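You operate a simulated robot arm through the tools that you are given. There is no shell and no other tool. Be economical: measure what you need, move in short steps, check, and stop when the job is done.

You run a simulated robot arm. Do the job below in one go: nothing can be reset, and whatever is moved stays where it is left.

Task
Press the store enter button two times. Open the water unit door, put the orange tag on the upper shelf of the water unit, then shut the door. Press the overhead air button to switch it up. Open the middle service bench drawer, take the blue brush and put it in the inside of the middle service bench drawer and shut the drawer again. Press the back chiller latch button to switch it up. Open the freezer drawer, take the pad from the top of the service bench and leave it on the floor of the freezer drawer, then shut the drawer. Any order will do. Set down upright: pad.
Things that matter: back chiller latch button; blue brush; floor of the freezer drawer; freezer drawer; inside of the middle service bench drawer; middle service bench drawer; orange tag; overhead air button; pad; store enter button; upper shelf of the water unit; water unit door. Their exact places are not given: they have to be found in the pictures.

It is judged by the outcome, as a careful person would: the job done as asked, and still so three seconds after it is handed in. It fails if anything else is knocked over, pushed out of place, dropped, spilled or broken.

Robot
A 7-joint arm with a two-finger parallel gripper on a trunk, on a base that drives. Base frame: it is fixed to the floor where the robot stands at the start and does not move with it; the origin is under the middle of the robot, x ahead of it, y to its left, z up. Readings come in m, degrees, newtons and seconds.
With the tool pointing down near the work surface it reaches from about 0.16 to 0.48 m from the robot's upright axis, wherever it stands. Its first joint turns from -166.0 to 166.0 degrees. Places, roughly: back chiller latch button [-0.3, -2.4, 1]; blue brush (5x10x5 cm) [-0.4, -2.2, 0.2]; floor of the freezer drawer [-1.3, 1.2, 0.5]; freezer drawer [-1.5, 1.2, 0.3]; inside of the middle service bench drawer [-0.3, -2.3, 0.7]; middle service bench drawer [-0.4, -2.3, 0.7]; orange tag [0, -1.25, 1]; overhead air button [-0.2, -2.1, 1.8]; pad (5x4x6 cm) [-0.3, -2.9, 0.9]; store enter button [0.8, 0.2, 1.2]; upper shelf of the water unit [0.1, -1.2, 0.7]; water unit door [-0.1, -1.1, 0.7]. Payload 1.57 kg.
The tool frame sits at the grasp point between the pads (the TCP): z along the fingers, y along the line on which they close. The tips reach 0.03 m beyond it. The gripper opens to 0.08 m. The fingers are 0.017 m wide and 0.012 m thick; the gripper's body (0.04 by 0.082 m) begins 0.08 m behind the TCP.
Orientation is told as [roll, pitch, yaw] about the base's x, y, z axes, in that order, counted from this pose: with the fingers straight down and closing along the base's y, the tool's x points along the base's -x, its y along +y and its z along -z.

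Tools
- The arm moves only by the tool step_arm. Its argument "motion" is a list of rows, each a list of 7 numbers: the opening, from 0 (shut) to 1 (fully open), then the shift along the tool's x, y, z in m, then the turn, a rotation vector about the tool's x, y, z in degrees. In form: [[claw, dx, dy, dz, rx, ry, rz], ...]. A call has 1 to 8 rows; each row is the pose to reach, as a shift and turn from the pose commanded when the call began, along the tool's axes at that moment. Rows are played at 5 a second. More than 0.05 m and 8.6 degrees between two rows, or a gripper value outside its range, and nothing of the call is played. A pose out of reach is approached as far as the arm can. The call stops where the force on the tool passes 40 N (or 10 N more than at its start, if that is more) or the arm is blocked; 0.2 s more then pass. Each finger travels about 0.072 m/s and halts on what it meets, pressing with about 22 N; the grip force reading is that of the motor and also rises with nothing between the fingers. The clock runs only during rows and for 0.2 s after the last one: add rows that repeat a pose to give the fingers time. The reply holds the time, the measured pose of the TCP, the force on the tool along the base axes, the opening and the grip force, in the units named above and with some noise, with the torque about the TCP (base axes, N m) and any sound that the robot's microphone picked up.
- Cameras (640 x 400 px; columns grow to the right, rows downward): "scene" is now at [-0.0425, 0.0637, 1.542]; the picture's right is [-0.89, -0.46, 0.00], its down [-0.27, 0.51, -0.81] and it looks along [0.38, -0.72, -0.58] (base axes); focal length 214 px, centre (320, 200). "wrist" rides on the gripper at [0.072, -0.007, -0.122] in the tool frame; the picture's right is [0.09, 1.00, 0.00], its down [-0.84, 0.08, -0.54] and it looks along [-0.54, 0.05, 0.84] (tool axes); focal length 238 px, centre (320, 200).
- get_image(camera): a new picture of that camera. No time passes.
- move_column(by): slides the trunk up (or, below 0, down) by that many m; the arm and the scene camera ride with it, the base frame stays. It gives what a move gives, with no picture.
- drive_base(legs): drives the robot by 1 to 6 legs, each [ahead, left, turn to the left] in m, m and degrees, along the robot's own axes; the way and the turn of a leg run together, so that a leg with both is an arc; at most 1.5 m and 180 degrees a leg. The arm and the cameras ride along, it lands a little off, and it stops where it bumps. It gives what a move gives.
- head_to(pan, tilt): turns the head with the scene camera to pan (to the left, within 86 degrees either way) and tilt (down, from -29 to 69), counted from straight ahead of the robot. It gives what a move gives.
- point_at(camera, pixels): for up to 12 pixels [column, row] of the newest picture of that camera ("zoom" is the newest enlarged one), the place [x, y, z] in the base frame of the surface seen there, good to about 0.002 m. No time passes.
- zoom(camera, box): a new picture of the part [left, top, right, bottom] of that camera's present view, enlarged. No time passes.
- job_done(): hands the job in; it is judged then, once.

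Keep the steps short. Do not move on a guess: measure, check each grasp and each placing, and mend mistakes. In all there are 145 turns and 168 pictures (those below and enlarged ones count). Leave the gripper open and the arm clear of the work at the hand-in unless told otherwise, and finish with a single line.

The tools are called after "Emit:" as a command line: name --pt "numbers of a row" for each row, then --argument value for the rest, lists and objects as JSON in quotes. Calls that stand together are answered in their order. step_arm: Moves the arm, as the interface text tells. Its arguments: {"type":"object","properties":{"motion":{"type":"array","items":{"type":"array","items":{"type":"number"}}}},"required":["motion"]} The other tools are called the same way: move_column (by) slides the trunk up or down; drive_base (legs) drives the base; head_to (pan, tilt) turns the head that bears the scene camera; get_image (camera) takes a picture; point_at (camera, pixels) gives the place of the surface under pixels of a picture; zoom (camera, box) takes an enlarged picture of a part of a camera's view; job_done () hands the job in.

At the start:

```text
t: 0.0
ee_pos: [0.4053, -0.0467, 1.4571]
orientation: [-0.1, 0.0, 0.0]
contact_force: [0.6, -0.6, 0.5]
ft_torque: [0.02, 0.03, 0.01]
grip_width: 0.08
grasp_force: 0.1
trunk travel left (down, up): [-0.344, 0.136]
robot x, y, heading: [-0.0014, -0.0048, -0.3]
head pan, tilt: [-62.5, 35.5]
```

scene: 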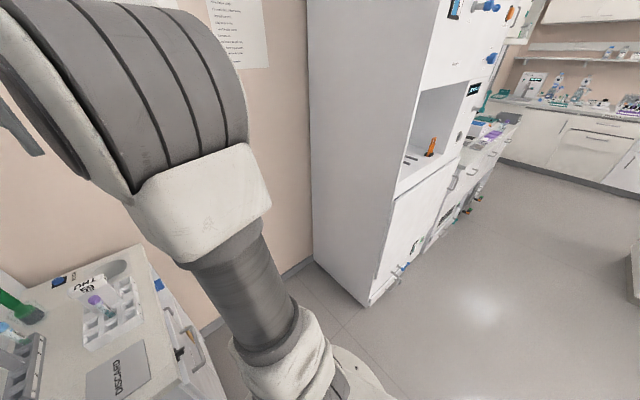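
wrist: 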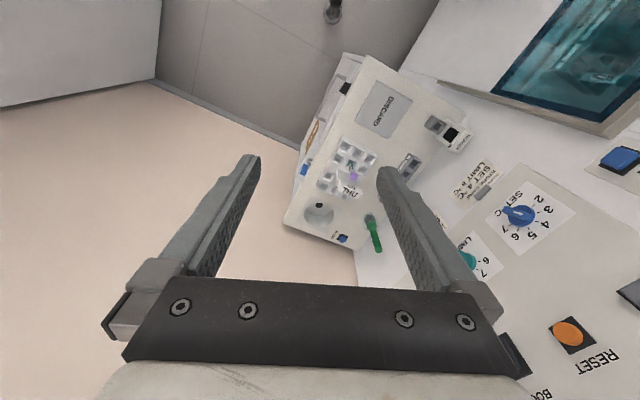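

I see a tall cabinet (water unit) ahead to the right, with an orange tag in its alcove. First I look around with the head, starting with the store panel ahead.

Emit:
head_to --pan 0 --tilt 20

Emit:
get_image --camera "scene"

Emit:
head_to --pan 60 --tilt 25

Emit:
get_image --camera "scene"

Emit:
head_to --pan -86 --tilt 25

Emit:
get_image --camera "scene"

```text
t: 1.3
ee_pos: [0.4038, -0.0456, 1.457]
orientation: [0.0, -0.1, 0.0]
contact_force: [0.3, 1.4, -0.7]
ft_torque: [-0.01, 0.0, 0.03]
grip_width: 0.08
grasp_force: 0.1
trunk travel left (down, up): [-0.344, 0.136]
robot x, y, heading: [0.0026, 0.0046, 0.2]
head pan, tilt: [0.0, 20.0]
```

```text
165 pictures are left
```

scene: 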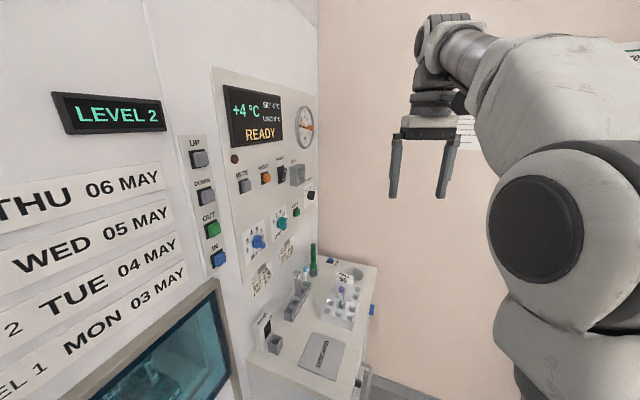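

```text
t: 2.6
ee_pos: [0.404, -0.0468, 1.4571]
orientation: [0.0, 0.0, 0.0]
contact_force: [-0.4, -0.1, -0.4]
ft_torque: [0.02, -0.01, 0.01]
grip_width: 0.0801
grasp_force: 0.0
trunk travel left (down, up): [-0.344, 0.136]
robot x, y, heading: [-0.0009, -0.0029, 0.0]
head pan, tilt: [60.0, 25.0]
```

```text
164 pictures are left
```

scene: 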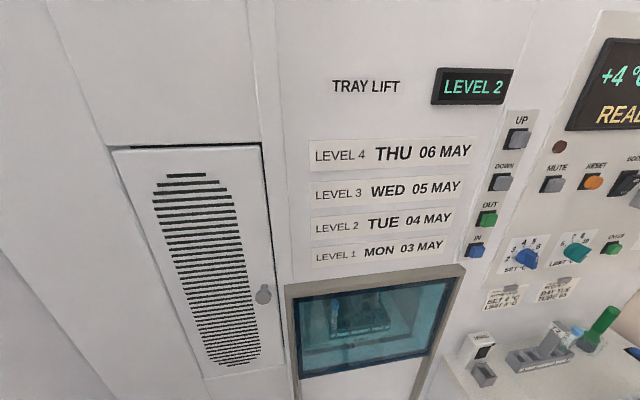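

```text
t: 4.9
ee_pos: [0.4049, -0.045, 1.4572]
orientation: [0.0, 0.0, 0.0]
contact_force: [0.2, -0.4, 0.5]
ft_torque: [-0.02, 0.01, 0.01]
grip_width: 0.0801
grasp_force: 0.0
trunk travel left (down, up): [-0.344, 0.136]
robot x, y, heading: [-0.0025, -0.0023, 0.1]
head pan, tilt: [-85.9, 25.0]
```

```text
163 pictures are left
```

scene: 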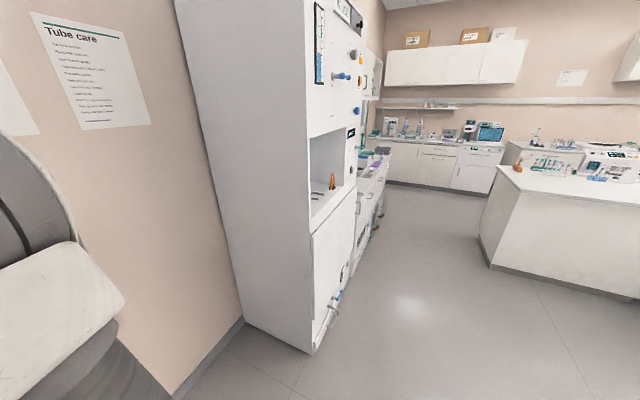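

The store's panel (+4 °C, READY) has an ENTER button. I look closer at it.

Emit:
head_to --pan 15 --tilt 22

Emit:
zoom --camera "scene" --box '[240, 60, 480, 260]'

```text
t: 6.7
ee_pos: [0.4043, -0.0474, 1.4576]
orientation: [-0.1, 0.0, 0.1]
contact_force: [0.3, 0.2, 0.4]
ft_torque: [-0.03, 0.03, 0.0]
grip_width: 0.08
grasp_force: 0.0
trunk travel left (down, up): [-0.344, 0.136]
robot x, y, heading: [-0.0014, 0.0003, -0.0]
head pan, tilt: [15.0, 22.0]
```

```text
2.00 times, centred on (360, 160) of scene
```

zoom: 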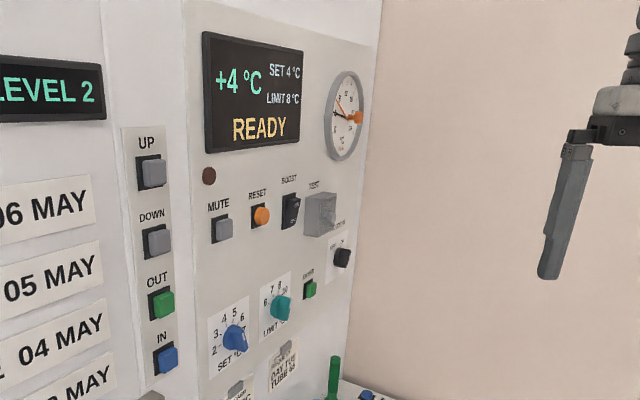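

The green ENTER button is at (310,289) in the zoom. I measure it and the panel around it.

Emit:
point_at --camera "zoom" --pixels '[[310, 289], [309, 272], [330, 300], [300, 305], [225, 180], [283, 308], [342, 258], [232, 336], [312, 292], [325, 220]]'

Emit:
zoom --camera "scene" --box '[330, 160, 420, 220]'

```text
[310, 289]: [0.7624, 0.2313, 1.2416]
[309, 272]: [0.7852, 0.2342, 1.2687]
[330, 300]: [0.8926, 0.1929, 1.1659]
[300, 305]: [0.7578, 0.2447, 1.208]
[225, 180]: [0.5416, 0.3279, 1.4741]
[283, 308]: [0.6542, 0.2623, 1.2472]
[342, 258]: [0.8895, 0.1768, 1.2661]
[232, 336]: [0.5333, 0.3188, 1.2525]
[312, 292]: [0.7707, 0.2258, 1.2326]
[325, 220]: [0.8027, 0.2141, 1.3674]
```

```text
6.67 times, centred on (375, 190) of scene
```

zoom: 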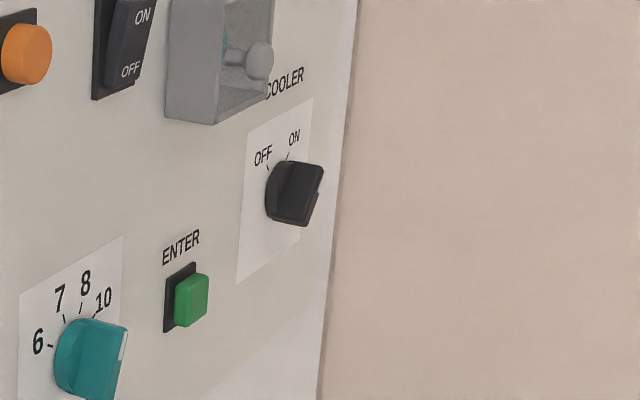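

I measure the button face and the panel more finely in this zoom.

Emit:
point_at --camera "zoom" --pixels '[[196, 299], [185, 303], [203, 282], [188, 318], [172, 300], [120, 230], [150, 340], [225, 300], [60, 150], [145, 200]]'

```text
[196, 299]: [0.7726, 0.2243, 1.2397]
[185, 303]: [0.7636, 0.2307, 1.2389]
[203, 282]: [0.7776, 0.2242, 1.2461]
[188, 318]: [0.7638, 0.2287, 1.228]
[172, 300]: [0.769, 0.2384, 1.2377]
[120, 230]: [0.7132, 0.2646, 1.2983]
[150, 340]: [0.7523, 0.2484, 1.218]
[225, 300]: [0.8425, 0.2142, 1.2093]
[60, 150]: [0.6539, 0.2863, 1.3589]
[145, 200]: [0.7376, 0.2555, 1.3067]
```

The panel's normal towards me is about (-0.36,-0.93); the button face is at (0.772,0.2245,1.238). Next I measure the counter below it, to see how near the base can come.

Emit:
head_to --pan 20 --tilt 50

Emit:
get_image --camera "scene"

Emit:
point_at --camera "scene" --pixels '[[320, 200], [320, 330], [400, 300], [250, 300], [420, 160], [200, 300], [150, 250], [300, 260]]'

```text
t: 7.6
ee_pos: [0.4053, -0.0463, 1.4579]
orientation: [0.0, 0.0, 0.0]
contact_force: [-0.7, -0.1, 0.0]
ft_torque: [0.0, -0.03, -0.02]
grip_width: 0.0802
grasp_force: 0.1
trunk travel left (down, up): [-0.344, 0.136]
robot x, y, heading: [0.0025, -0.0007, 0.3]
head pan, tilt: [20.0, 50.0]
```

```text
160 pictures are left
```

scene: 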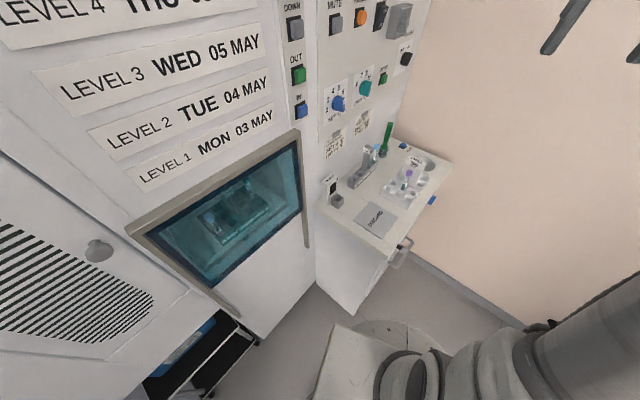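

```text
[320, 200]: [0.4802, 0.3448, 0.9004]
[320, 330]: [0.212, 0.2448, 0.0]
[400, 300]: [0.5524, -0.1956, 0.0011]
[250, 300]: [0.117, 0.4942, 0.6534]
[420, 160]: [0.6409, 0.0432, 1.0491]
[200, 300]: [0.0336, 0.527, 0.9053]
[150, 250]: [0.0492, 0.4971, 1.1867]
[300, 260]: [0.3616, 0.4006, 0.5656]
```

Emit:
point_at --camera "scene" --pixels '[[322, 212], [384, 257], [448, 152], [398, 252], [432, 198], [345, 312], [335, 328], [380, 325], [320, 375], [350, 360], [430, 262], [408, 240]]'

```text
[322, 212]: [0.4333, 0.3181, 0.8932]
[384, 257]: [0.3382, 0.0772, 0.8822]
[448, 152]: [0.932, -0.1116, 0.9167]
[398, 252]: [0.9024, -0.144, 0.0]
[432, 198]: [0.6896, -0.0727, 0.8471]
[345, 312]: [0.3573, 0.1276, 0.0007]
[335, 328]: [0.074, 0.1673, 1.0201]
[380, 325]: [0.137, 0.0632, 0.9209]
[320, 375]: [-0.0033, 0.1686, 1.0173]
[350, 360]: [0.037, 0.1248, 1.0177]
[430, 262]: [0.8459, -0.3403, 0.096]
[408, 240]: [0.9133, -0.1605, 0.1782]
```

The counter front is about 0.31 m out from the panel and its top is at z≈0.9. I move right, turn to face the panel and shift right, stopping clear of the counter.

Emit:
drive_base --legs '[[0, -0.3, 0], [0, 0, 69], [0.12, -0.39, 0]]'

Emit:
head_to --pan 0 --tilt 40

Emit:
get_image --camera "scene"

```text
t: 17.5
ee_pos: [0.5919, 0.039, 1.4571]
orientation: [0.0, 0.0, 69.1]
contact_force: [0.2, -0.1, 0.0]
ft_torque: [0.03, -0.02, 0.03]
grip_width: 0.08
grasp_force: 0.3
trunk travel left (down, up): [-0.344, 0.136]
robot x, y, heading: [0.4024, -0.3224, 69.4]
head pan, tilt: [20.0, 50.0]
```

```text
t: 18.3
ee_pos: [0.5907, 0.0377, 1.458]
orientation: [-0.1, 0.1, 69.3]
contact_force: [-1.1, 0.1, 0.0]
ft_torque: [0.01, -0.01, -0.01]
grip_width: 0.0799
grasp_force: 0.0
trunk travel left (down, up): [-0.344, 0.136]
robot x, y, heading: [0.4006, -0.3242, 69.1]
head pan, tilt: [0.0, 40.0]
```

```text
159 pictures are left
```

scene: 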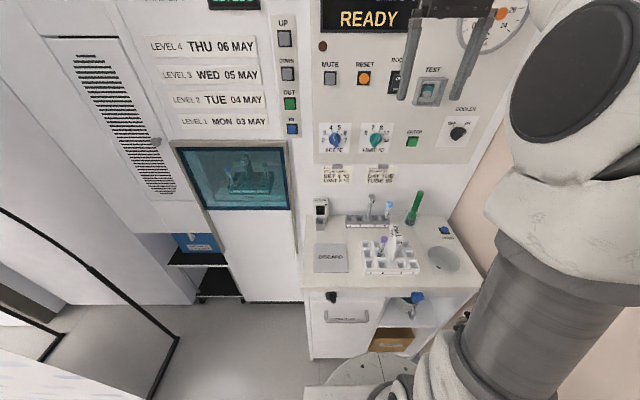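

The panel is straight ahead and the ENTER button is at (412,141). I measure it again, then tilt the tool to horizontal while moving down, right and forward a little. The fingers close.

Emit:
zoom --camera "scene" --box '[380, 110, 460, 160]'

Emit:
point_at --camera "scene" --pixels '[[412, 142], [412, 139], [396, 145], [430, 146], [376, 140], [458, 130]]'

Emit:
step_arm --pt "0.8 -0.01 -0.01 0.02 0 -8 0" --pt "0.6 -0.02 -0.02 0.04 0 -16 0" --pt "0.4 -0.03 -0.04 0.07 0 -24 0" --pt "0.2 -0.04 -0.05 0.1 0 -32 0" --pt "0 -0.05 -0.06 0.13 0 -40 0" --pt "0 -0.06 -0.07 0.16 0 -48 0" --pt "0 -0.07 -0.09 0.19 0 -56 0" --pt "0 -0.08 -0.1 0.21 0 -64 0"

```text
8.00 times, centred on (420, 135) of scene
```

zoom: 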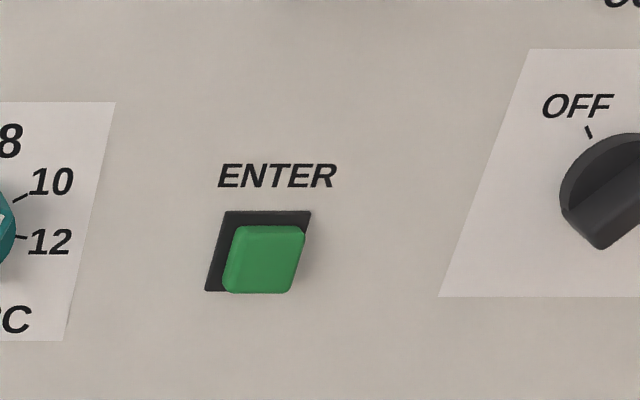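

```text
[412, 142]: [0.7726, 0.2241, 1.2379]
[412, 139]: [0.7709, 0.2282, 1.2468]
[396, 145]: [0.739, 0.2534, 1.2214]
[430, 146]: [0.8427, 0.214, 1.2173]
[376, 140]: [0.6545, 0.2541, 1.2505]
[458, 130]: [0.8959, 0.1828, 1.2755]
```

```text
t: 20.1
ee_pos: [0.7034, 0.0762, 1.254]
orientation: [1.7, -60.2, 68.8]
contact_force: [0.2, 0.9, -0.7]
ft_torque: [-0.02, -0.03, 0.0]
grip_width: 0.0
grasp_force: 21.6
out of reach, approached as far as the arm can: row 8
trunk travel left (down, up): [-0.344, 0.136]
robot x, y, heading: [0.4074, -0.3203, 69.2]
head pan, tilt: [0.0, 40.0]
```

The tool reached a pitch of about -60°, then ran out of reach. I raise the arm by 0.2 m and lower the trunk by the same, which should free the wrist.

Emit:
step_arm --pt "0 -0.035 0 -0.02 0 0 0" --pt "0 -0.07 0 -0.04 0 0 0" --pt "0 -0.104 0 -0.06 0 0 0" --pt "0 -0.139 0 -0.08 0 0 0" --pt "0 -0.173 0 -0.1 0 0 0"

Emit:
move_column --by -0.2

Emit:
step_arm --pt "0 0 0 0 0 -8 0" --pt "0 0 0 0 0 -16 0" --pt "0 0 0 0 0 -24 0" --pt "0 0 0 0 0 -29 0"

```text
t: 21.3
ee_pos: [0.7058, 0.0745, 1.4544]
orientation: [1.6, -60.3, 68.8]
contact_force: [0.1, -0.9, -0.3]
ft_torque: [0.0, 0.02, 0.0]
grip_width: 0.0001
grasp_force: 21.4
trunk travel left (down, up): [-0.344, 0.136]
robot x, y, heading: [0.4032, -0.3231, 69.1]
head pan, tilt: [0.0, 40.0]
```

```text
t: 23.5
ee_pos: [0.7066, 0.0746, 1.2542]
orientation: [1.8, -60.3, 68.8]
contact_force: [0.0, 0.6, 0.0]
ft_torque: [0.01, 0.03, -0.03]
grip_width: 0.0
grasp_force: 20.9
trunk travel left (down, up): [-0.144, 0.336]
robot x, y, heading: [0.4039, -0.3239, 69.0]
head pan, tilt: [0.0, 40.0]
```

```text
t: 24.5
ee_pos: [0.7068, 0.0743, 1.2538]
orientation: [51.2, -88.8, 19.0]
contact_force: [-0.2, 0.4, -0.7]
ft_torque: [-0.03, -0.01, 0.02]
grip_width: 0.0
grasp_force: 21.4
trunk travel left (down, up): [-0.144, 0.336]
robot x, y, heading: [0.4041, -0.3206, 69.2]
head pan, tilt: [0.0, 40.0]
```

The tool is now horizontal, facing about 70°. The button is 0.163 m ahead, 0.010 right and 0.016 below the TCP. I line up with the tips about 2 cm in front of it and look.

Emit:
step_arm --pt "0 0.008 -0.005 0.04 0 0 0" --pt "0 0.016 -0.01 0.08 0 0 0" --pt "0 0.016 -0.01 0.112 0 0 0"

Emit:
get_image --camera "wrist"

Emit:
zoom --camera "scene" --box '[340, 0, 500, 100]'

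```text
t: 25.3
ee_pos: [0.7539, 0.178, 1.2366]
orientation: [50.5, -88.8, 19.8]
contact_force: [-0.1, -0.3, -0.5]
ft_torque: [0.02, 0.0, 0.02]
grip_width: 0.0
grasp_force: 21.3
trunk travel left (down, up): [-0.144, 0.336]
robot x, y, heading: [0.405, -0.3189, 69.3]
head pan, tilt: [0.0, 40.0]
```

```text
157 pictures are left
```

wrist: 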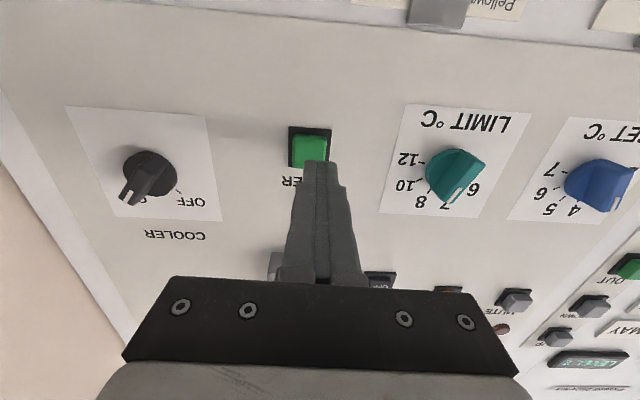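

```text
4.00 times, centred on (420, 50) of scene
```

zoom: 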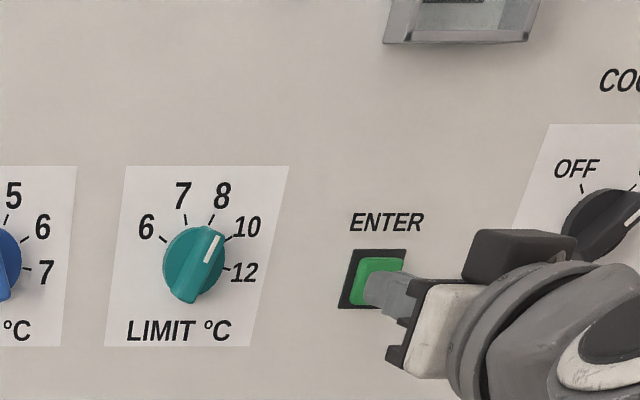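

Emit:
point_at --camera "wrist" --pixels '[[308, 148], [296, 148], [323, 150], [323, 175], [310, 175], [335, 175]]'

```text
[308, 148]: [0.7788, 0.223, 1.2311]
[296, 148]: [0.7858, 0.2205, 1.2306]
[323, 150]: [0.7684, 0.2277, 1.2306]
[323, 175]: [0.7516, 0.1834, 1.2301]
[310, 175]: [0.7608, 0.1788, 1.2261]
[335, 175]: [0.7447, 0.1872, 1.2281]
```

The button centre is nearer (0.777,0.2235), so I shift 4 mm to the right and then press gently, in small steps.

Emit:
step_arm --pt "0 0 -0.004 0.01 0 0 0" --pt "0 0 -0.004 0.015 0 0 0" --pt "0 0 -0.004 0.019 0 0 0" --pt "0 0 -0.004 0.022 0 0 0" --pt "0 0 -0.004 0.025 0 0 0"

```text
t: 26.5
ee_pos: [0.7665, 0.198, 1.2377]
orientation: [49.6, -88.9, 20.8]
contact_force: [-1.1, -2.1, 0.2]
ft_torque: [0.0, 0.02, 0.0]
grip_width: 0.0
grasp_force: 21.1
trunk travel left (down, up): [-0.144, 0.336]
robot x, y, heading: [0.4043, -0.3205, 69.1]
head pan, tilt: [0.0, 40.0]
heard: click
```

I heard a click, so that is one press. I back off 2 cm, check the display, then press again.

Emit:
step_arm --pt "0 0 0 -0.01 0 0 0" --pt "0 0 0 -0.02 0 0 0" --pt "0 0 0 -0.02 0 0 0"

Emit:
get_image --camera "scene"

Emit:
step_arm --pt "0 0 0 0.01 0 0 0" --pt "0 0 0 0.015 0 0 0" --pt "0 0 0 0.018 0 0 0" --pt "0 0 0 0.02 0 0 0"

```text
t: 27.3
ee_pos: [0.7579, 0.1805, 1.2373]
orientation: [49.8, -88.9, 20.3]
contact_force: [0.0, -0.2, -0.4]
ft_torque: [0.01, 0.01, -0.01]
grip_width: 0.0
grasp_force: 21.3
trunk travel left (down, up): [-0.144, 0.336]
robot x, y, heading: [0.4059, -0.3238, 69.1]
head pan, tilt: [0.0, 40.0]
```

```text
155 pictures are left
```

scene: 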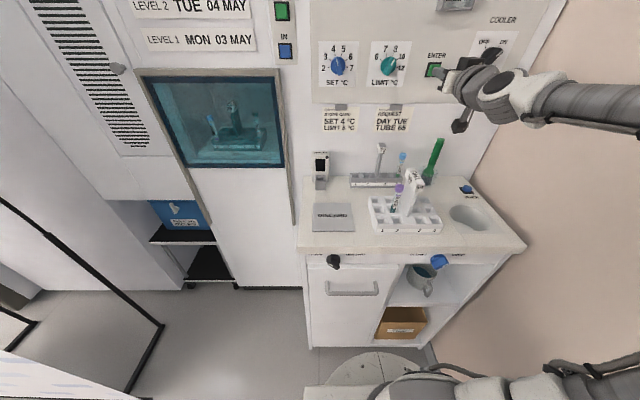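

```text
t: 28.3
ee_pos: [0.7643, 0.1993, 1.2376]
orientation: [50.3, -88.9, 20.0]
contact_force: [-1.3, -1.8, -1.4]
ft_torque: [0.01, -0.01, -0.01]
grip_width: 0.0001
grasp_force: 21.3
trunk travel left (down, up): [-0.144, 0.336]
robot x, y, heading: [0.4015, -0.3202, 69.1]
head pan, tilt: [0.0, 40.0]
heard: click
```

Second click heard: the ENTER presses are done. I retract the arm, back the base into the free area and turn towards the water unit.

Emit:
step_arm --pt "0 0 0 -0.04 0 0 0" --pt "0 0 0 -0.08 0 0 0" --pt "0 0 0 -0.12 0 0 0" --pt "0 0 0 -0.16 0 0 0"

Emit:
drive_base --legs '[[-0.15, 0.6, 0], [0, 0, 160]]'

Emit:
head_to --pan 40 --tilt 30

Emit:
get_image --camera "scene"

```text
t: 29.3
ee_pos: [0.7114, 0.0479, 1.2386]
orientation: [48.3, -88.9, 22.0]
contact_force: [0.4, 0.9, 0.3]
ft_torque: [-0.01, 0.0, 0.02]
grip_width: 0.0002
grasp_force: 21.6
trunk travel left (down, up): [-0.144, 0.336]
robot x, y, heading: [0.4033, -0.325, 69.1]
head pan, tilt: [0.0, 40.0]
```

```text
t: 38.3
ee_pos: [-0.3819, 0.2019, 1.24]
orientation: [74.2, -88.7, 56.6]
contact_force: [4.1, 1.6, -1.0]
ft_torque: [0.07, -0.04, 0.14]
grip_width: 0.0
grasp_force: 21.4
trunk travel left (down, up): [-0.144, 0.336]
robot x, y, heading: [-0.2124, -0.2521, 131.4]
head pan, tilt: [0.0, 40.0]
stopped in leg 2: the force on the tool passed its limit at 55 N (the readings are from after the stop); the commanded pose is now the measured one
```

```text
t: 39.3
ee_pos: [-0.3829, 0.202, 1.2403]
orientation: [74.9, -88.6, 55.9]
contact_force: [6.9, 4.8, -0.2]
ft_torque: [0.07, -0.08, 0.29]
grip_width: 0.0
grasp_force: 21.0
trunk travel left (down, up): [-0.144, 0.336]
robot x, y, heading: [-0.2125, -0.2477, 131.5]
head pan, tilt: [40.0, 30.0]
```

```text
154 pictures are left
```

scene: 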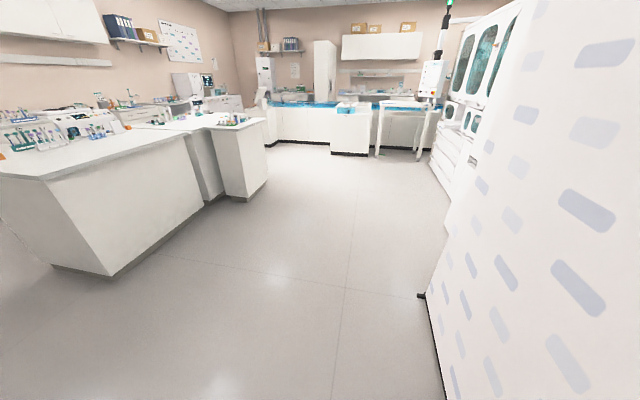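

The arm touched a white partition on the right while turning. I turn back a little, back away from it, then turn left again with clearance.

Emit:
drive_base --legs '[[0, 0, -20], [-0.35, 0, 0]]'

Emit:
head_to --pan 20 --tilt 30

Emit:
get_image --camera "scene"

```text
t: 43.0
ee_pos: [-0.1202, -0.0119, 1.2405]
orientation: [78.2, -88.7, 32.6]
contact_force: [-0.3, 0.1, -0.3]
ft_torque: [-0.02, 0.01, -0.01]
grip_width: 0.0
grasp_force: 21.7
trunk travel left (down, up): [-0.144, 0.336]
robot x, y, heading: [-0.1157, -0.4943, 111.3]
head pan, tilt: [40.0, 30.0]
stopped in leg 2: the robot was blocked; the commanded pose is now the measured one
```

```text
t: 43.9
ee_pos: [-0.12, -0.0126, 1.2401]
orientation: [77.8, -88.6, 33.1]
contact_force: [0.8, 0.1, 0.1]
ft_torque: [-0.02, -0.03, 0.04]
grip_width: 0.0
grasp_force: 21.0
trunk travel left (down, up): [-0.144, 0.336]
robot x, y, heading: [-0.1139, -0.4984, 111.0]
head pan, tilt: [20.0, 30.0]
```

```text
153 pictures are left
```

scene: 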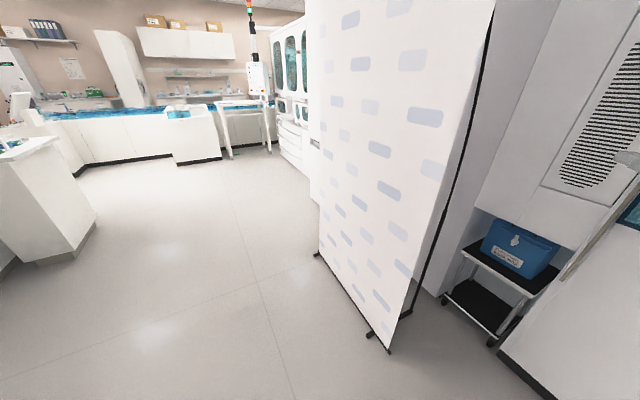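

A movable privacy screen stands there; it is still upright. I measure where it is, to keep clear of it.

Emit:
point_at --camera "scene" --pixels '[[388, 348], [370, 333], [318, 253], [330, 262], [415, 200], [360, 200], [480, 60], [345, 230]]'

Emit:
head_to --pan 86 --tilt 45

Emit:
get_image --camera "scene"

```text
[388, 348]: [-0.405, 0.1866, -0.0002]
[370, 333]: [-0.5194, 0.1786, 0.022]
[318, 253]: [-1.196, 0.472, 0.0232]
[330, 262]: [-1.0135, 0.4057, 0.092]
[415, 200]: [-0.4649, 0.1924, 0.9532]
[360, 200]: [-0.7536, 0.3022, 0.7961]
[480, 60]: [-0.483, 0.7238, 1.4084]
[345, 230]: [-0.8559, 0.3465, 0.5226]
```

```text
t: 45.2
ee_pos: [-0.1195, -0.0126, 1.2405]
orientation: [77.8, -88.6, 33.1]
contact_force: [0.7, 0.1, -0.4]
ft_torque: [-0.02, 0.0, 0.01]
grip_width: 0.0
grasp_force: 21.0
trunk travel left (down, up): [-0.144, 0.336]
robot x, y, heading: [-0.112, -0.4929, 111.6]
head pan, tilt: [85.9, 45.0]
```

```text
152 pictures are left
```

scene: 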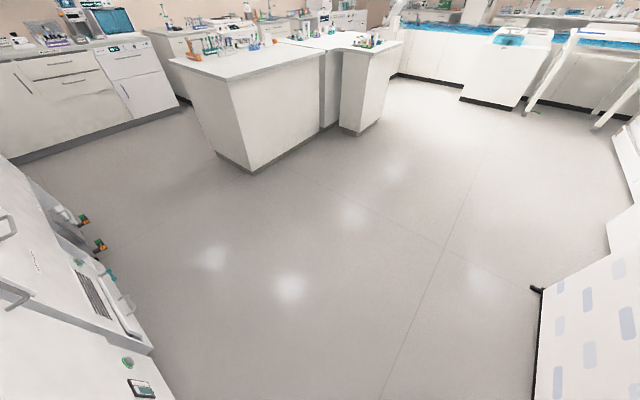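

The screen line runs parallel to the walls, so it seems unmoved. Now I drive to the left, in front of the water unit, and turn right to face it from about 0.75 m.

Emit:
drive_base --legs '[[0.05, 0.0, 0], [0, 0.75, 0], [0, 0, -132]]'

Emit:
head_to --pan 0 --tilt 30

Emit:
get_image --camera "scene"

```text
t: 59.3
ee_pos: [-0.4676, -1.0426, 1.2401]
orientation: [77.8, -88.6, -98.9]
contact_force: [0.4, 0.1, -0.5]
ft_torque: [-0.05, 0.01, -0.02]
grip_width: 0.0
grasp_force: 21.4
trunk travel left (down, up): [-0.144, 0.336]
robot x, y, heading: [-0.8308, -0.7245, -20.5]
head pan, tilt: [85.9, 45.0]
```

```text
t: 60.9
ee_pos: [-0.4669, -1.0421, 1.2405]
orientation: [77.7, -88.6, -99.0]
contact_force: [0.3, -0.7, -0.5]
ft_torque: [0.0, 0.02, -0.02]
grip_width: 0.0
grasp_force: 21.1
trunk travel left (down, up): [-0.144, 0.336]
robot x, y, heading: [-0.8283, -0.7201, -21.0]
head pan, tilt: [0.0, 30.0]
```

```text
151 pictures are left
```

scene: 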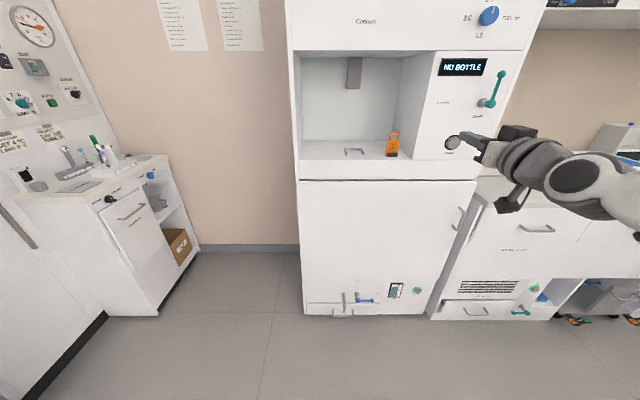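

The tag is at (392,145), the door handle at (458,218) on the right, so the door hinges on the left. I zoom and measure.

Emit:
zoom --camera "scene" --box '[290, 100, 530, 250]'

Emit:
point_at --camera "scene" --pixels '[[392, 145], [392, 155], [300, 190], [470, 184], [305, 300], [440, 290], [458, 218], [455, 230], [462, 207], [410, 190], [330, 165], [400, 170]]'

```text
2.67 times, centred on (410, 175) of scene
```

zoom: 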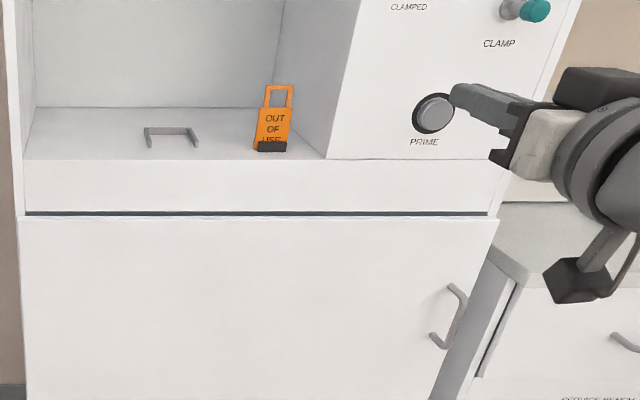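

```text
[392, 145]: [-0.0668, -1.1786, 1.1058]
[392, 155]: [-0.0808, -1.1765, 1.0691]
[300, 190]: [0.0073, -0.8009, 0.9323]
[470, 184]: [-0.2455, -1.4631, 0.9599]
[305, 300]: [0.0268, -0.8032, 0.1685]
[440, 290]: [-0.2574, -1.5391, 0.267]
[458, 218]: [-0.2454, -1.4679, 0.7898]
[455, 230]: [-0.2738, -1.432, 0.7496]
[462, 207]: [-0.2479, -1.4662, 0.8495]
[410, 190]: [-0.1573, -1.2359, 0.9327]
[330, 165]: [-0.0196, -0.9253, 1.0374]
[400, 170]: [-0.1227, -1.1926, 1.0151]
```

I look closer at the tag and the handle to plan the grasps.

Emit:
zoom --camera "scene" --box '[370, 120, 418, 165]'

Emit:
point_at --camera "zoom" --pixels '[[300, 200], [300, 120], [250, 250], [345, 250], [290, 330], [300, 345], [230, 320], [360, 320], [450, 200], [300, 60], [290, 375]]'

Emit:
zoom --camera "scene" --box '[440, 195, 480, 235]'

```text
8.89 times, centred on (394, 142) of scene
```

zoom: 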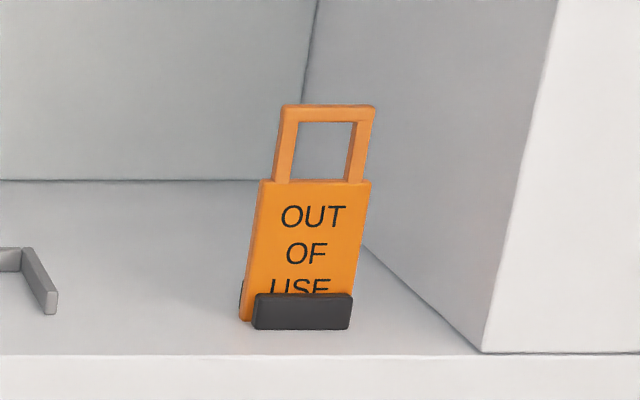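

```text
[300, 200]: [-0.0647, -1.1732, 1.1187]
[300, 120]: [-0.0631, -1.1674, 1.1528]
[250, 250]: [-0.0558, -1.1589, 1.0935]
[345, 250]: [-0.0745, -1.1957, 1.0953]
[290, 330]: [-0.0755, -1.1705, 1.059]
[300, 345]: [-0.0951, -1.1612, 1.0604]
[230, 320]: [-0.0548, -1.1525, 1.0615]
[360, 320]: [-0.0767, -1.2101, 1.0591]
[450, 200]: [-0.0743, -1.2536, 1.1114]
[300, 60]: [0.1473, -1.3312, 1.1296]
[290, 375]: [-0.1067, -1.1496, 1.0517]
```

```text
10.00 times, centred on (460, 215) of scene
```

zoom: 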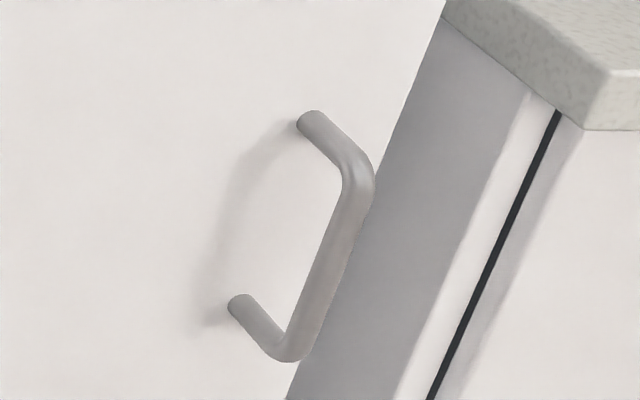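

Emit:
point_at --camera "zoom" --pixels '[[330, 250], [358, 185], [318, 130], [295, 345], [345, 220], [310, 300], [240, 300], [305, 118], [150, 200], [400, 130]]'

```text
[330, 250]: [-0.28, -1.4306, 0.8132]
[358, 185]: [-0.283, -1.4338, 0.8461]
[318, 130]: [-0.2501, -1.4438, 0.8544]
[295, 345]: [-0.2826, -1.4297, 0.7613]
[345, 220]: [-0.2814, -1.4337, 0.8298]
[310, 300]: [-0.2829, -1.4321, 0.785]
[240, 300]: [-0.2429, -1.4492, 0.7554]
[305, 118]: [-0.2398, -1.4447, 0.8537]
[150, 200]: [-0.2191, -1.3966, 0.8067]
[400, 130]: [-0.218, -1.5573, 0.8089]
```

The handle bar is vertical at about (-0.28,-1.435), z 0.765–0.85, 4 cm off the door. I shift the base right to face it, lower the trunk fully and lower the arm.

Emit:
drive_base --legs '[[0, -0.45, 0]]'

Emit:
move_column --by -0.144

Emit:
step_arm --pt "0.2 0.03 0.03 -0.01 0 0 0" --pt "0.4 0.06 0.06 -0.02 0 0 0" --pt "0.6 0.09 0.09 -0.03 0 0 0" --pt "0.8 0.12 0.12 -0.03 0 0 0" --pt "1 0.15 0.15 -0.03 0 0 0" --pt "1 0.19 0.17 -0.03 0 0 0" --pt "1 0.23 0.17 -0.03 0 0 0" --pt "1 0.27 0.17 -0.03 0 0 0"

```text
t: 64.8
ee_pos: [-0.6275, -1.4618, 1.2397]
orientation: [77.8, -88.7, -99.0]
contact_force: [0.0, 0.5, 0.3]
ft_torque: [0.02, -0.01, 0.02]
grip_width: 0.0001
grasp_force: 21.8
trunk travel left (down, up): [-0.144, 0.336]
robot x, y, heading: [-0.989, -1.1451, -20.8]
head pan, tilt: [0.0, 30.0]
```

```text
t: 66.5
ee_pos: [-0.626, -1.4625, 1.097]
orientation: [77.9, -88.6, -99.2]
contact_force: [-0.6, -0.1, 0.1]
ft_torque: [0.02, 0.03, 0.0]
grip_width: 0.0
grasp_force: 21.2
trunk travel left (down, up): [0.0, 0.48]
robot x, y, heading: [-0.9856, -1.1406, -20.7]
head pan, tilt: [0.0, 30.0]
```

```text
t: 68.3
ee_pos: [-0.5073, -1.3101, 0.8427]
orientation: [81.8, -88.6, -102.9]
contact_force: [-0.6, 0.1, 0.0]
ft_torque: [0.03, 0.04, 0.03]
grip_width: 0.0799
grasp_force: 0.0
out of reach, approached as far as the arm can: row 4, 5, 6, 7, 8
trunk travel left (down, up): [0.0, 0.48]
robot x, y, heading: [-0.9947, -1.1411, -20.9]
head pan, tilt: [0.0, 30.0]
```

The tool is still horizontal at z 0.843. I go a little lower, to z≈0.81, with slightly more reach.

Emit:
step_arm --pt "1 0.02 0 0.01 0 0 0" --pt "1 0.035 0 0.02 0 0 0"

Emit:
get_image --camera "wrist"

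Emit:
get_image --camera "scene"

```text
t: 68.9
ee_pos: [-0.4894, -1.318, 0.8059]
orientation: [78.2, -88.6, -99.4]
contact_force: [0.1, -0.4, 0.9]
ft_torque: [0.03, 0.04, 0.01]
grip_width: 0.0801
grasp_force: 0.0
trunk travel left (down, up): [0.0, 0.48]
robot x, y, heading: [-0.9896, -1.139, -20.7]
head pan, tilt: [0.0, 30.0]
```

```text
147 pictures are left
```

wrist: 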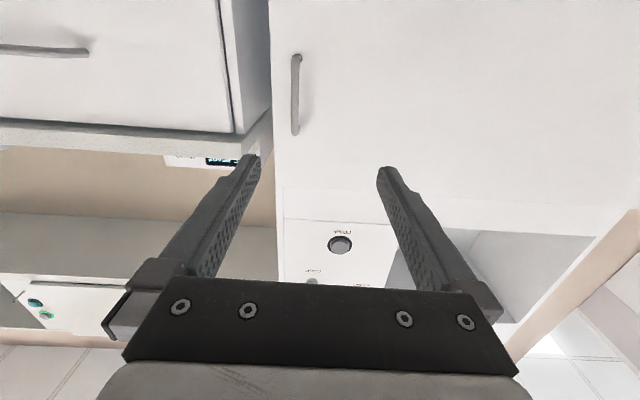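

```text
146 pictures are left
```

scene: 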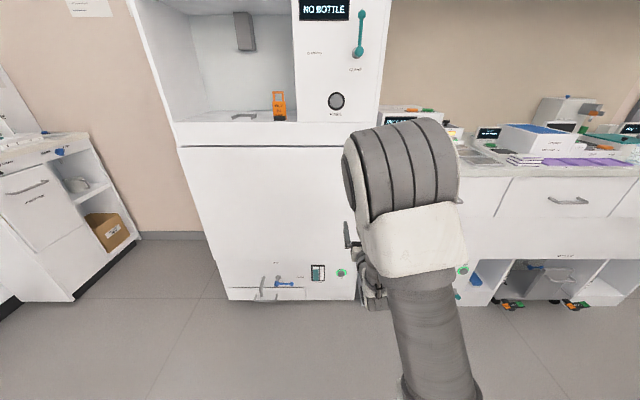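

The handle is 0.238 m ahead and 0.033 right of the TCP, at the right height. I drive 0.2 m ahead and 0.03 right, then check.

Emit:
drive_base --legs '[[0.19, -0.033, 0]]'

Emit:
get_image --camera "wrist"

Emit:
point_at --camera "wrist" --pixels '[[295, 90], [300, 90]]'

```text
t: 70.7
ee_pos: [-0.3253, -1.416, 0.8071]
orientation: [77.9, -88.6, -99.2]
contact_force: [0.8, -0.4, -0.4]
ft_torque: [0.02, 0.01, 0.01]
grip_width: 0.08
grasp_force: 0.1
trunk travel left (down, up): [0.0, 0.48]
robot x, y, heading: [-0.8251, -1.2422, -21.0]
head pan, tilt: [0.0, 30.0]
```

```text
145 pictures are left
```

wrist: 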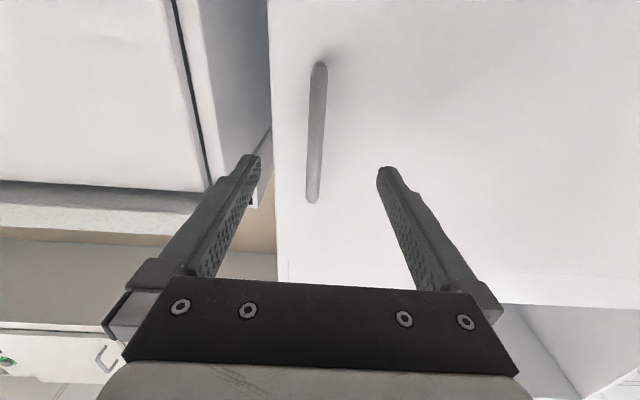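

```text
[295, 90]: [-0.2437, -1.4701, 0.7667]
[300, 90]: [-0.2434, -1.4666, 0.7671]
```

The bar (316,130) lies centred between the fingers, 0.049 m ahead. I advance 0.045 and close.

Emit:
step_arm --pt "1 0 0 0.025 0 0 0" --pt "1 0 0 0.045 0 0 0" --pt "0.5 0 0 0.045 0 0 0" --pt "0 0 0 0.045 0 0 0" --pt "0 0 0 0.045 0 0 0" --pt "0 0 0 0.045 0 0 0"

```text
t: 72.1
ee_pos: [-0.2841, -1.4349, 0.8063]
orientation: [76.8, -88.7, -98.5]
contact_force: [-6.6, -15.3, -0.5]
ft_torque: [-0.51, 0.19, -0.15]
grip_width: 0.012
grasp_force: 29.0
trunk travel left (down, up): [0.0, 0.48]
robot x, y, heading: [-0.8247, -1.2416, -20.9]
head pan, tilt: [0.0, 30.0]
```

The bar is gripped (width 0.012). I pull by moving the base on an arc about the hinge: one 5° leg first.

Emit:
drive_base --legs '[[-0.06, 0.0575, -5]]'

```text
t: 73.2
ee_pos: [-0.3361, -1.4088, 0.8068]
orientation: [77.6, -88.5, -104.6]
contact_force: [-15.4, -29.1, -3.8]
ft_torque: [-0.25, 0.61, -0.24]
grip_width: 0.012
grasp_force: 29.5
trunk travel left (down, up): [0.0, 0.48]
robot x, y, heading: [-0.8541, -1.1601, -25.6]
head pan, tilt: [0.0, 30.0]
```

The door follows, but the tool is pulled about 33 N to the right. I relieve that with a small arm shift to the right.

Emit:
step_arm --pt "0 0 -0.004 0 0 0 0" --pt "0 0 -0.008 0 0 0 0"

```text
t: 73.8
ee_pos: [-0.3357, -1.4091, 0.8068]
orientation: [79.3, -88.8, -105.5]
contact_force: [10.3, 20.3, 1.3]
ft_torque: [-0.28, 0.52, 0.17]
grip_width: 0.0121
grasp_force: 29.1
trunk travel left (down, up): [0.0, 0.48]
robot x, y, heading: [-0.8567, -1.162, -25.8]
head pan, tilt: [0.0, 30.0]
```

Emit:
drive_base --legs '[[-0.06, 0.0565, -5]]'

```text
t: 75.0
ee_pos: [-0.3861, -1.3772, 0.8073]
orientation: [77.6, -88.9, -109.0]
contact_force: [16.0, 24.2, 5.8]
ft_torque: [-0.38, 0.31, 0.24]
grip_width: 0.012
grasp_force: 28.8
trunk travel left (down, up): [0.0, 0.48]
robot x, y, heading: [-0.8823, -1.0835, -30.6]
head pan, tilt: [0.0, 30.0]
```

Emit:
step_arm --pt "0 0 0.002 0 0 0 0" --pt "0 0 0.004 0 0 0 0"

Emit:
drive_base --legs '[[-0.06, 0.0575, -5]]'

```text
t: 75.5
ee_pos: [-0.3864, -1.3774, 0.8069]
orientation: [77.8, -88.7, -109.6]
contact_force: [-5.5, -7.4, -2.0]
ft_torque: [-0.89, -0.42, -0.06]
grip_width: 0.0121
grasp_force: 29.0
trunk travel left (down, up): [0.0, 0.48]
robot x, y, heading: [-0.8879, -1.0909, -30.8]
head pan, tilt: [0.0, 30.0]
```

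```text
t: 76.7
ee_pos: [-0.4335, -1.342, 0.8065]
orientation: [77.0, -88.6, -114.2]
contact_force: [-18.6, -24.6, -1.7]
ft_torque: [-0.09, 0.67, -0.28]
grip_width: 0.0121
grasp_force: 28.7
trunk travel left (down, up): [0.0, 0.48]
robot x, y, heading: [-0.9023, -1.0094, -35.9]
head pan, tilt: [0.0, 30.0]
```

The door is about 15° open. I release the bar, retreat, and go round the right edge so I can push the door from the inside.

Emit:
step_arm --pt "0.5 0 0 0 0 0 0" --pt "1 0 0 0 0 0 0" --pt "1 0 0 0 0 0 0" --pt "1 0 0 0 0 0 0" --pt "1 0 0 0 0 0 0"

Emit:
drive_base --legs '[[-0.08, 0, 0], [0, -0.12, 0]]'

Emit:
get_image --camera "scene"

Emit:
get_image --camera "wrist"

```text
t: 77.9
ee_pos: [-0.4331, -1.3419, 0.8053]
orientation: [76.5, -88.8, -113.5]
contact_force: [-0.1, 0.4, 0.0]
ft_torque: [-0.01, -0.05, -0.01]
grip_width: 0.08
grasp_force: 0.1
trunk travel left (down, up): [0.0, 0.48]
robot x, y, heading: [-0.9012, -1.0075, -35.8]
head pan, tilt: [0.0, 30.0]
```

```text
t: 80.2
ee_pos: [-0.5675, -1.3911, 0.807]
orientation: [76.4, -88.7, -113.5]
contact_force: [0.2, -0.3, 0.2]
ft_torque: [0.0, 0.02, -0.06]
grip_width: 0.0799
grasp_force: 0.0
trunk travel left (down, up): [0.0, 0.48]
robot x, y, heading: [-1.0364, -1.0589, -35.9]
head pan, tilt: [0.0, 30.0]
```

```text
144 pictures are left
```

scene: 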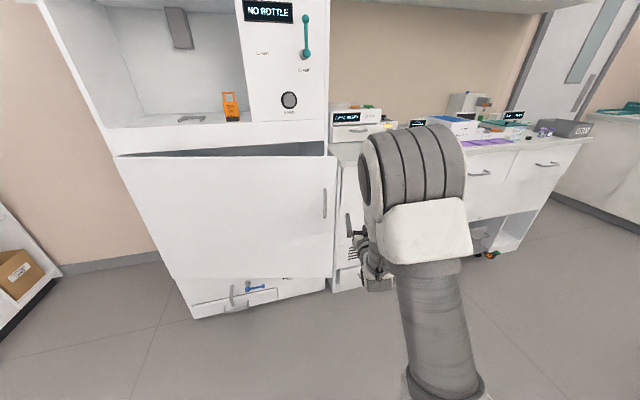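

```text
143 pictures are left
```

wrist: 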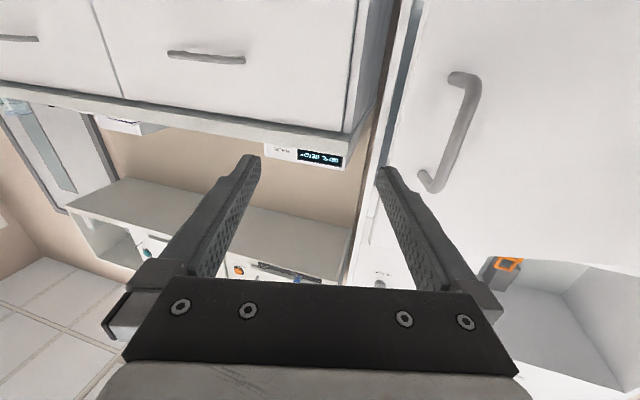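

Emit:
point_at --camera "scene" --pixels '[[334, 162], [330, 260], [125, 160], [200, 154], [300, 148], [335, 220], [345, 230], [350, 180]]'

```text
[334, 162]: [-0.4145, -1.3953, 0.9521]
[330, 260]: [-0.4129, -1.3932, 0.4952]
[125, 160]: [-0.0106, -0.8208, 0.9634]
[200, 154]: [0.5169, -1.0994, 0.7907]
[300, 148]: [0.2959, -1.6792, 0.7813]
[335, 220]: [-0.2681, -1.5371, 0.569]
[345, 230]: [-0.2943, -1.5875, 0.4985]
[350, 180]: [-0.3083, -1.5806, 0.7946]
```

The door edge is at (-0.4145,-1.395). My tool is square to the door, so to hook it I must come from the right. I drive back-right, turn left to heading ~30° and look.

Emit:
drive_base --legs '[[0.295, -0.515, 0], [0, 0, 66]]'

Emit:
step_arm --pt "0.5 0 0 0 0 0 0" --pt "0 0 0 0 0 0 0" --pt "0 0 0 0 0 0 0" --pt "0 0 0 0 0 0 0" --pt "0 0 0 0 0 0 0"

Emit:
get_image --camera "scene"

Emit:
get_image --camera "wrist"

```text
t: 88.5
ee_pos: [-0.6085, -1.3542, 0.8055]
orientation: [76.5, -88.7, -47.0]
contact_force: [-0.3, 0.4, 1.2]
ft_torque: [0.0, -0.02, -0.02]
grip_width: 0.0802
grasp_force: 0.0
trunk travel left (down, up): [0.0, 0.48]
robot x, y, heading: [-1.102, -1.6499, 30.9]
head pan, tilt: [0.0, 30.0]
```

```text
t: 89.7
ee_pos: [-0.6082, -1.3528, 0.8071]
orientation: [76.6, -88.8, -47.2]
contact_force: [0.0, 0.2, 0.1]
ft_torque: [-0.01, -0.03, -0.01]
grip_width: 0.0
grasp_force: 21.0
trunk travel left (down, up): [0.0, 0.48]
robot x, y, heading: [-1.1005, -1.6488, 30.9]
head pan, tilt: [0.0, 30.0]
```

```text
142 pictures are left
```

scene: 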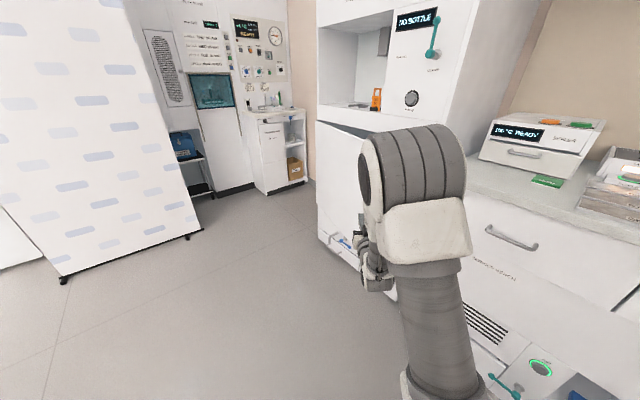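

```text
141 pictures are left
```

wrist: 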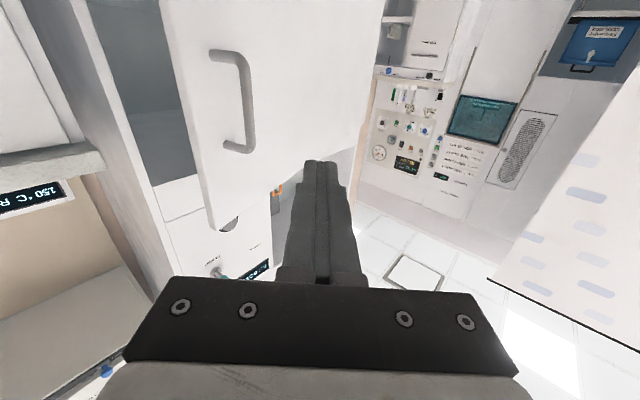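

The door edge is 0.15 m ahead and 0.13 m left-behind of my tool line. I shift right 0.19, then ahead 0.2 to get the closed fingers behind the door, and check.

Emit:
drive_base --legs '[[0, -0.19, 0], [0.19, 0, 0]]'

Emit:
get_image --camera "wrist"

Emit:
get_image --camera "scene"

```text
t: 93.2
ee_pos: [-0.3487, -1.4206, 0.8052]
orientation: [76.8, -88.6, -47.3]
contact_force: [0.5, 0.5, 0.0]
ft_torque: [-0.01, 0.0, -0.01]
grip_width: 0.0
grasp_force: 21.3
trunk travel left (down, up): [0.0, 0.48]
robot x, y, heading: [-0.8407, -1.7178, 30.7]
head pan, tilt: [0.0, 30.0]
```

```text
140 pictures are left
```

wrist: 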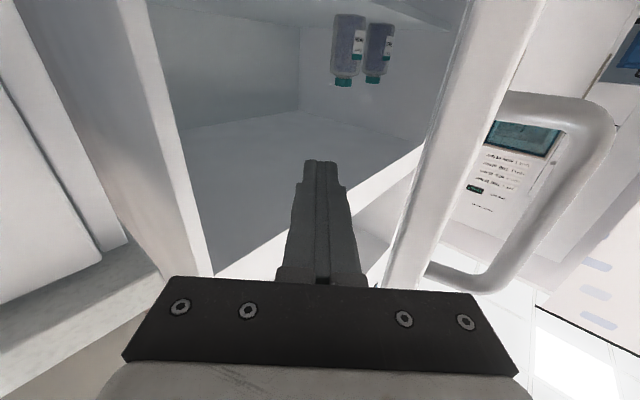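

```text
139 pictures are left
```

scene: 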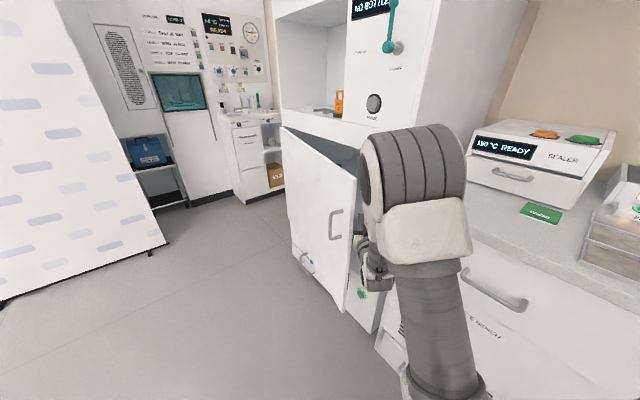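

The fingers are behind the door. Now I drive left to swing it open.

Emit:
drive_base --legs '[[0, 0.3, 0], [0, 0.3, 0]]'

Emit:
get_image --camera "scene"

```text
t: 94.8
ee_pos: [-0.4074, -1.3288, 0.8071]
orientation: [77.0, -88.7, -48.0]
contact_force: [-4.2, -5.3, 4.2]
ft_torque: [0.03, 0.25, 0.35]
grip_width: 0.0001
grasp_force: 21.6
trunk travel left (down, up): [0.0, 0.48]
robot x, y, heading: [-0.897, -1.6235, 30.8]
head pan, tilt: [0.0, 30.0]
stopped in leg 1: the robot was blocked; the commanded pose is now the measured one
```

```text
138 pictures are left
```

scene: 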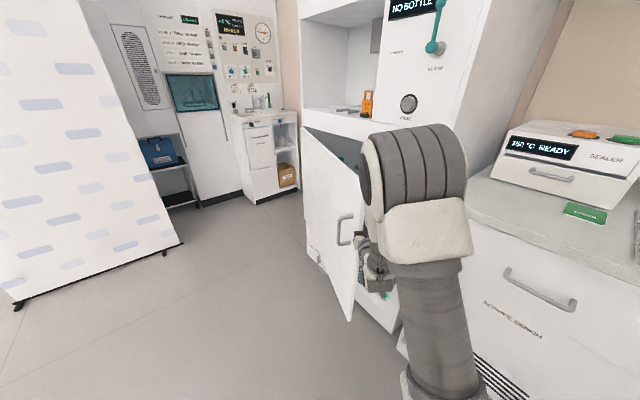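

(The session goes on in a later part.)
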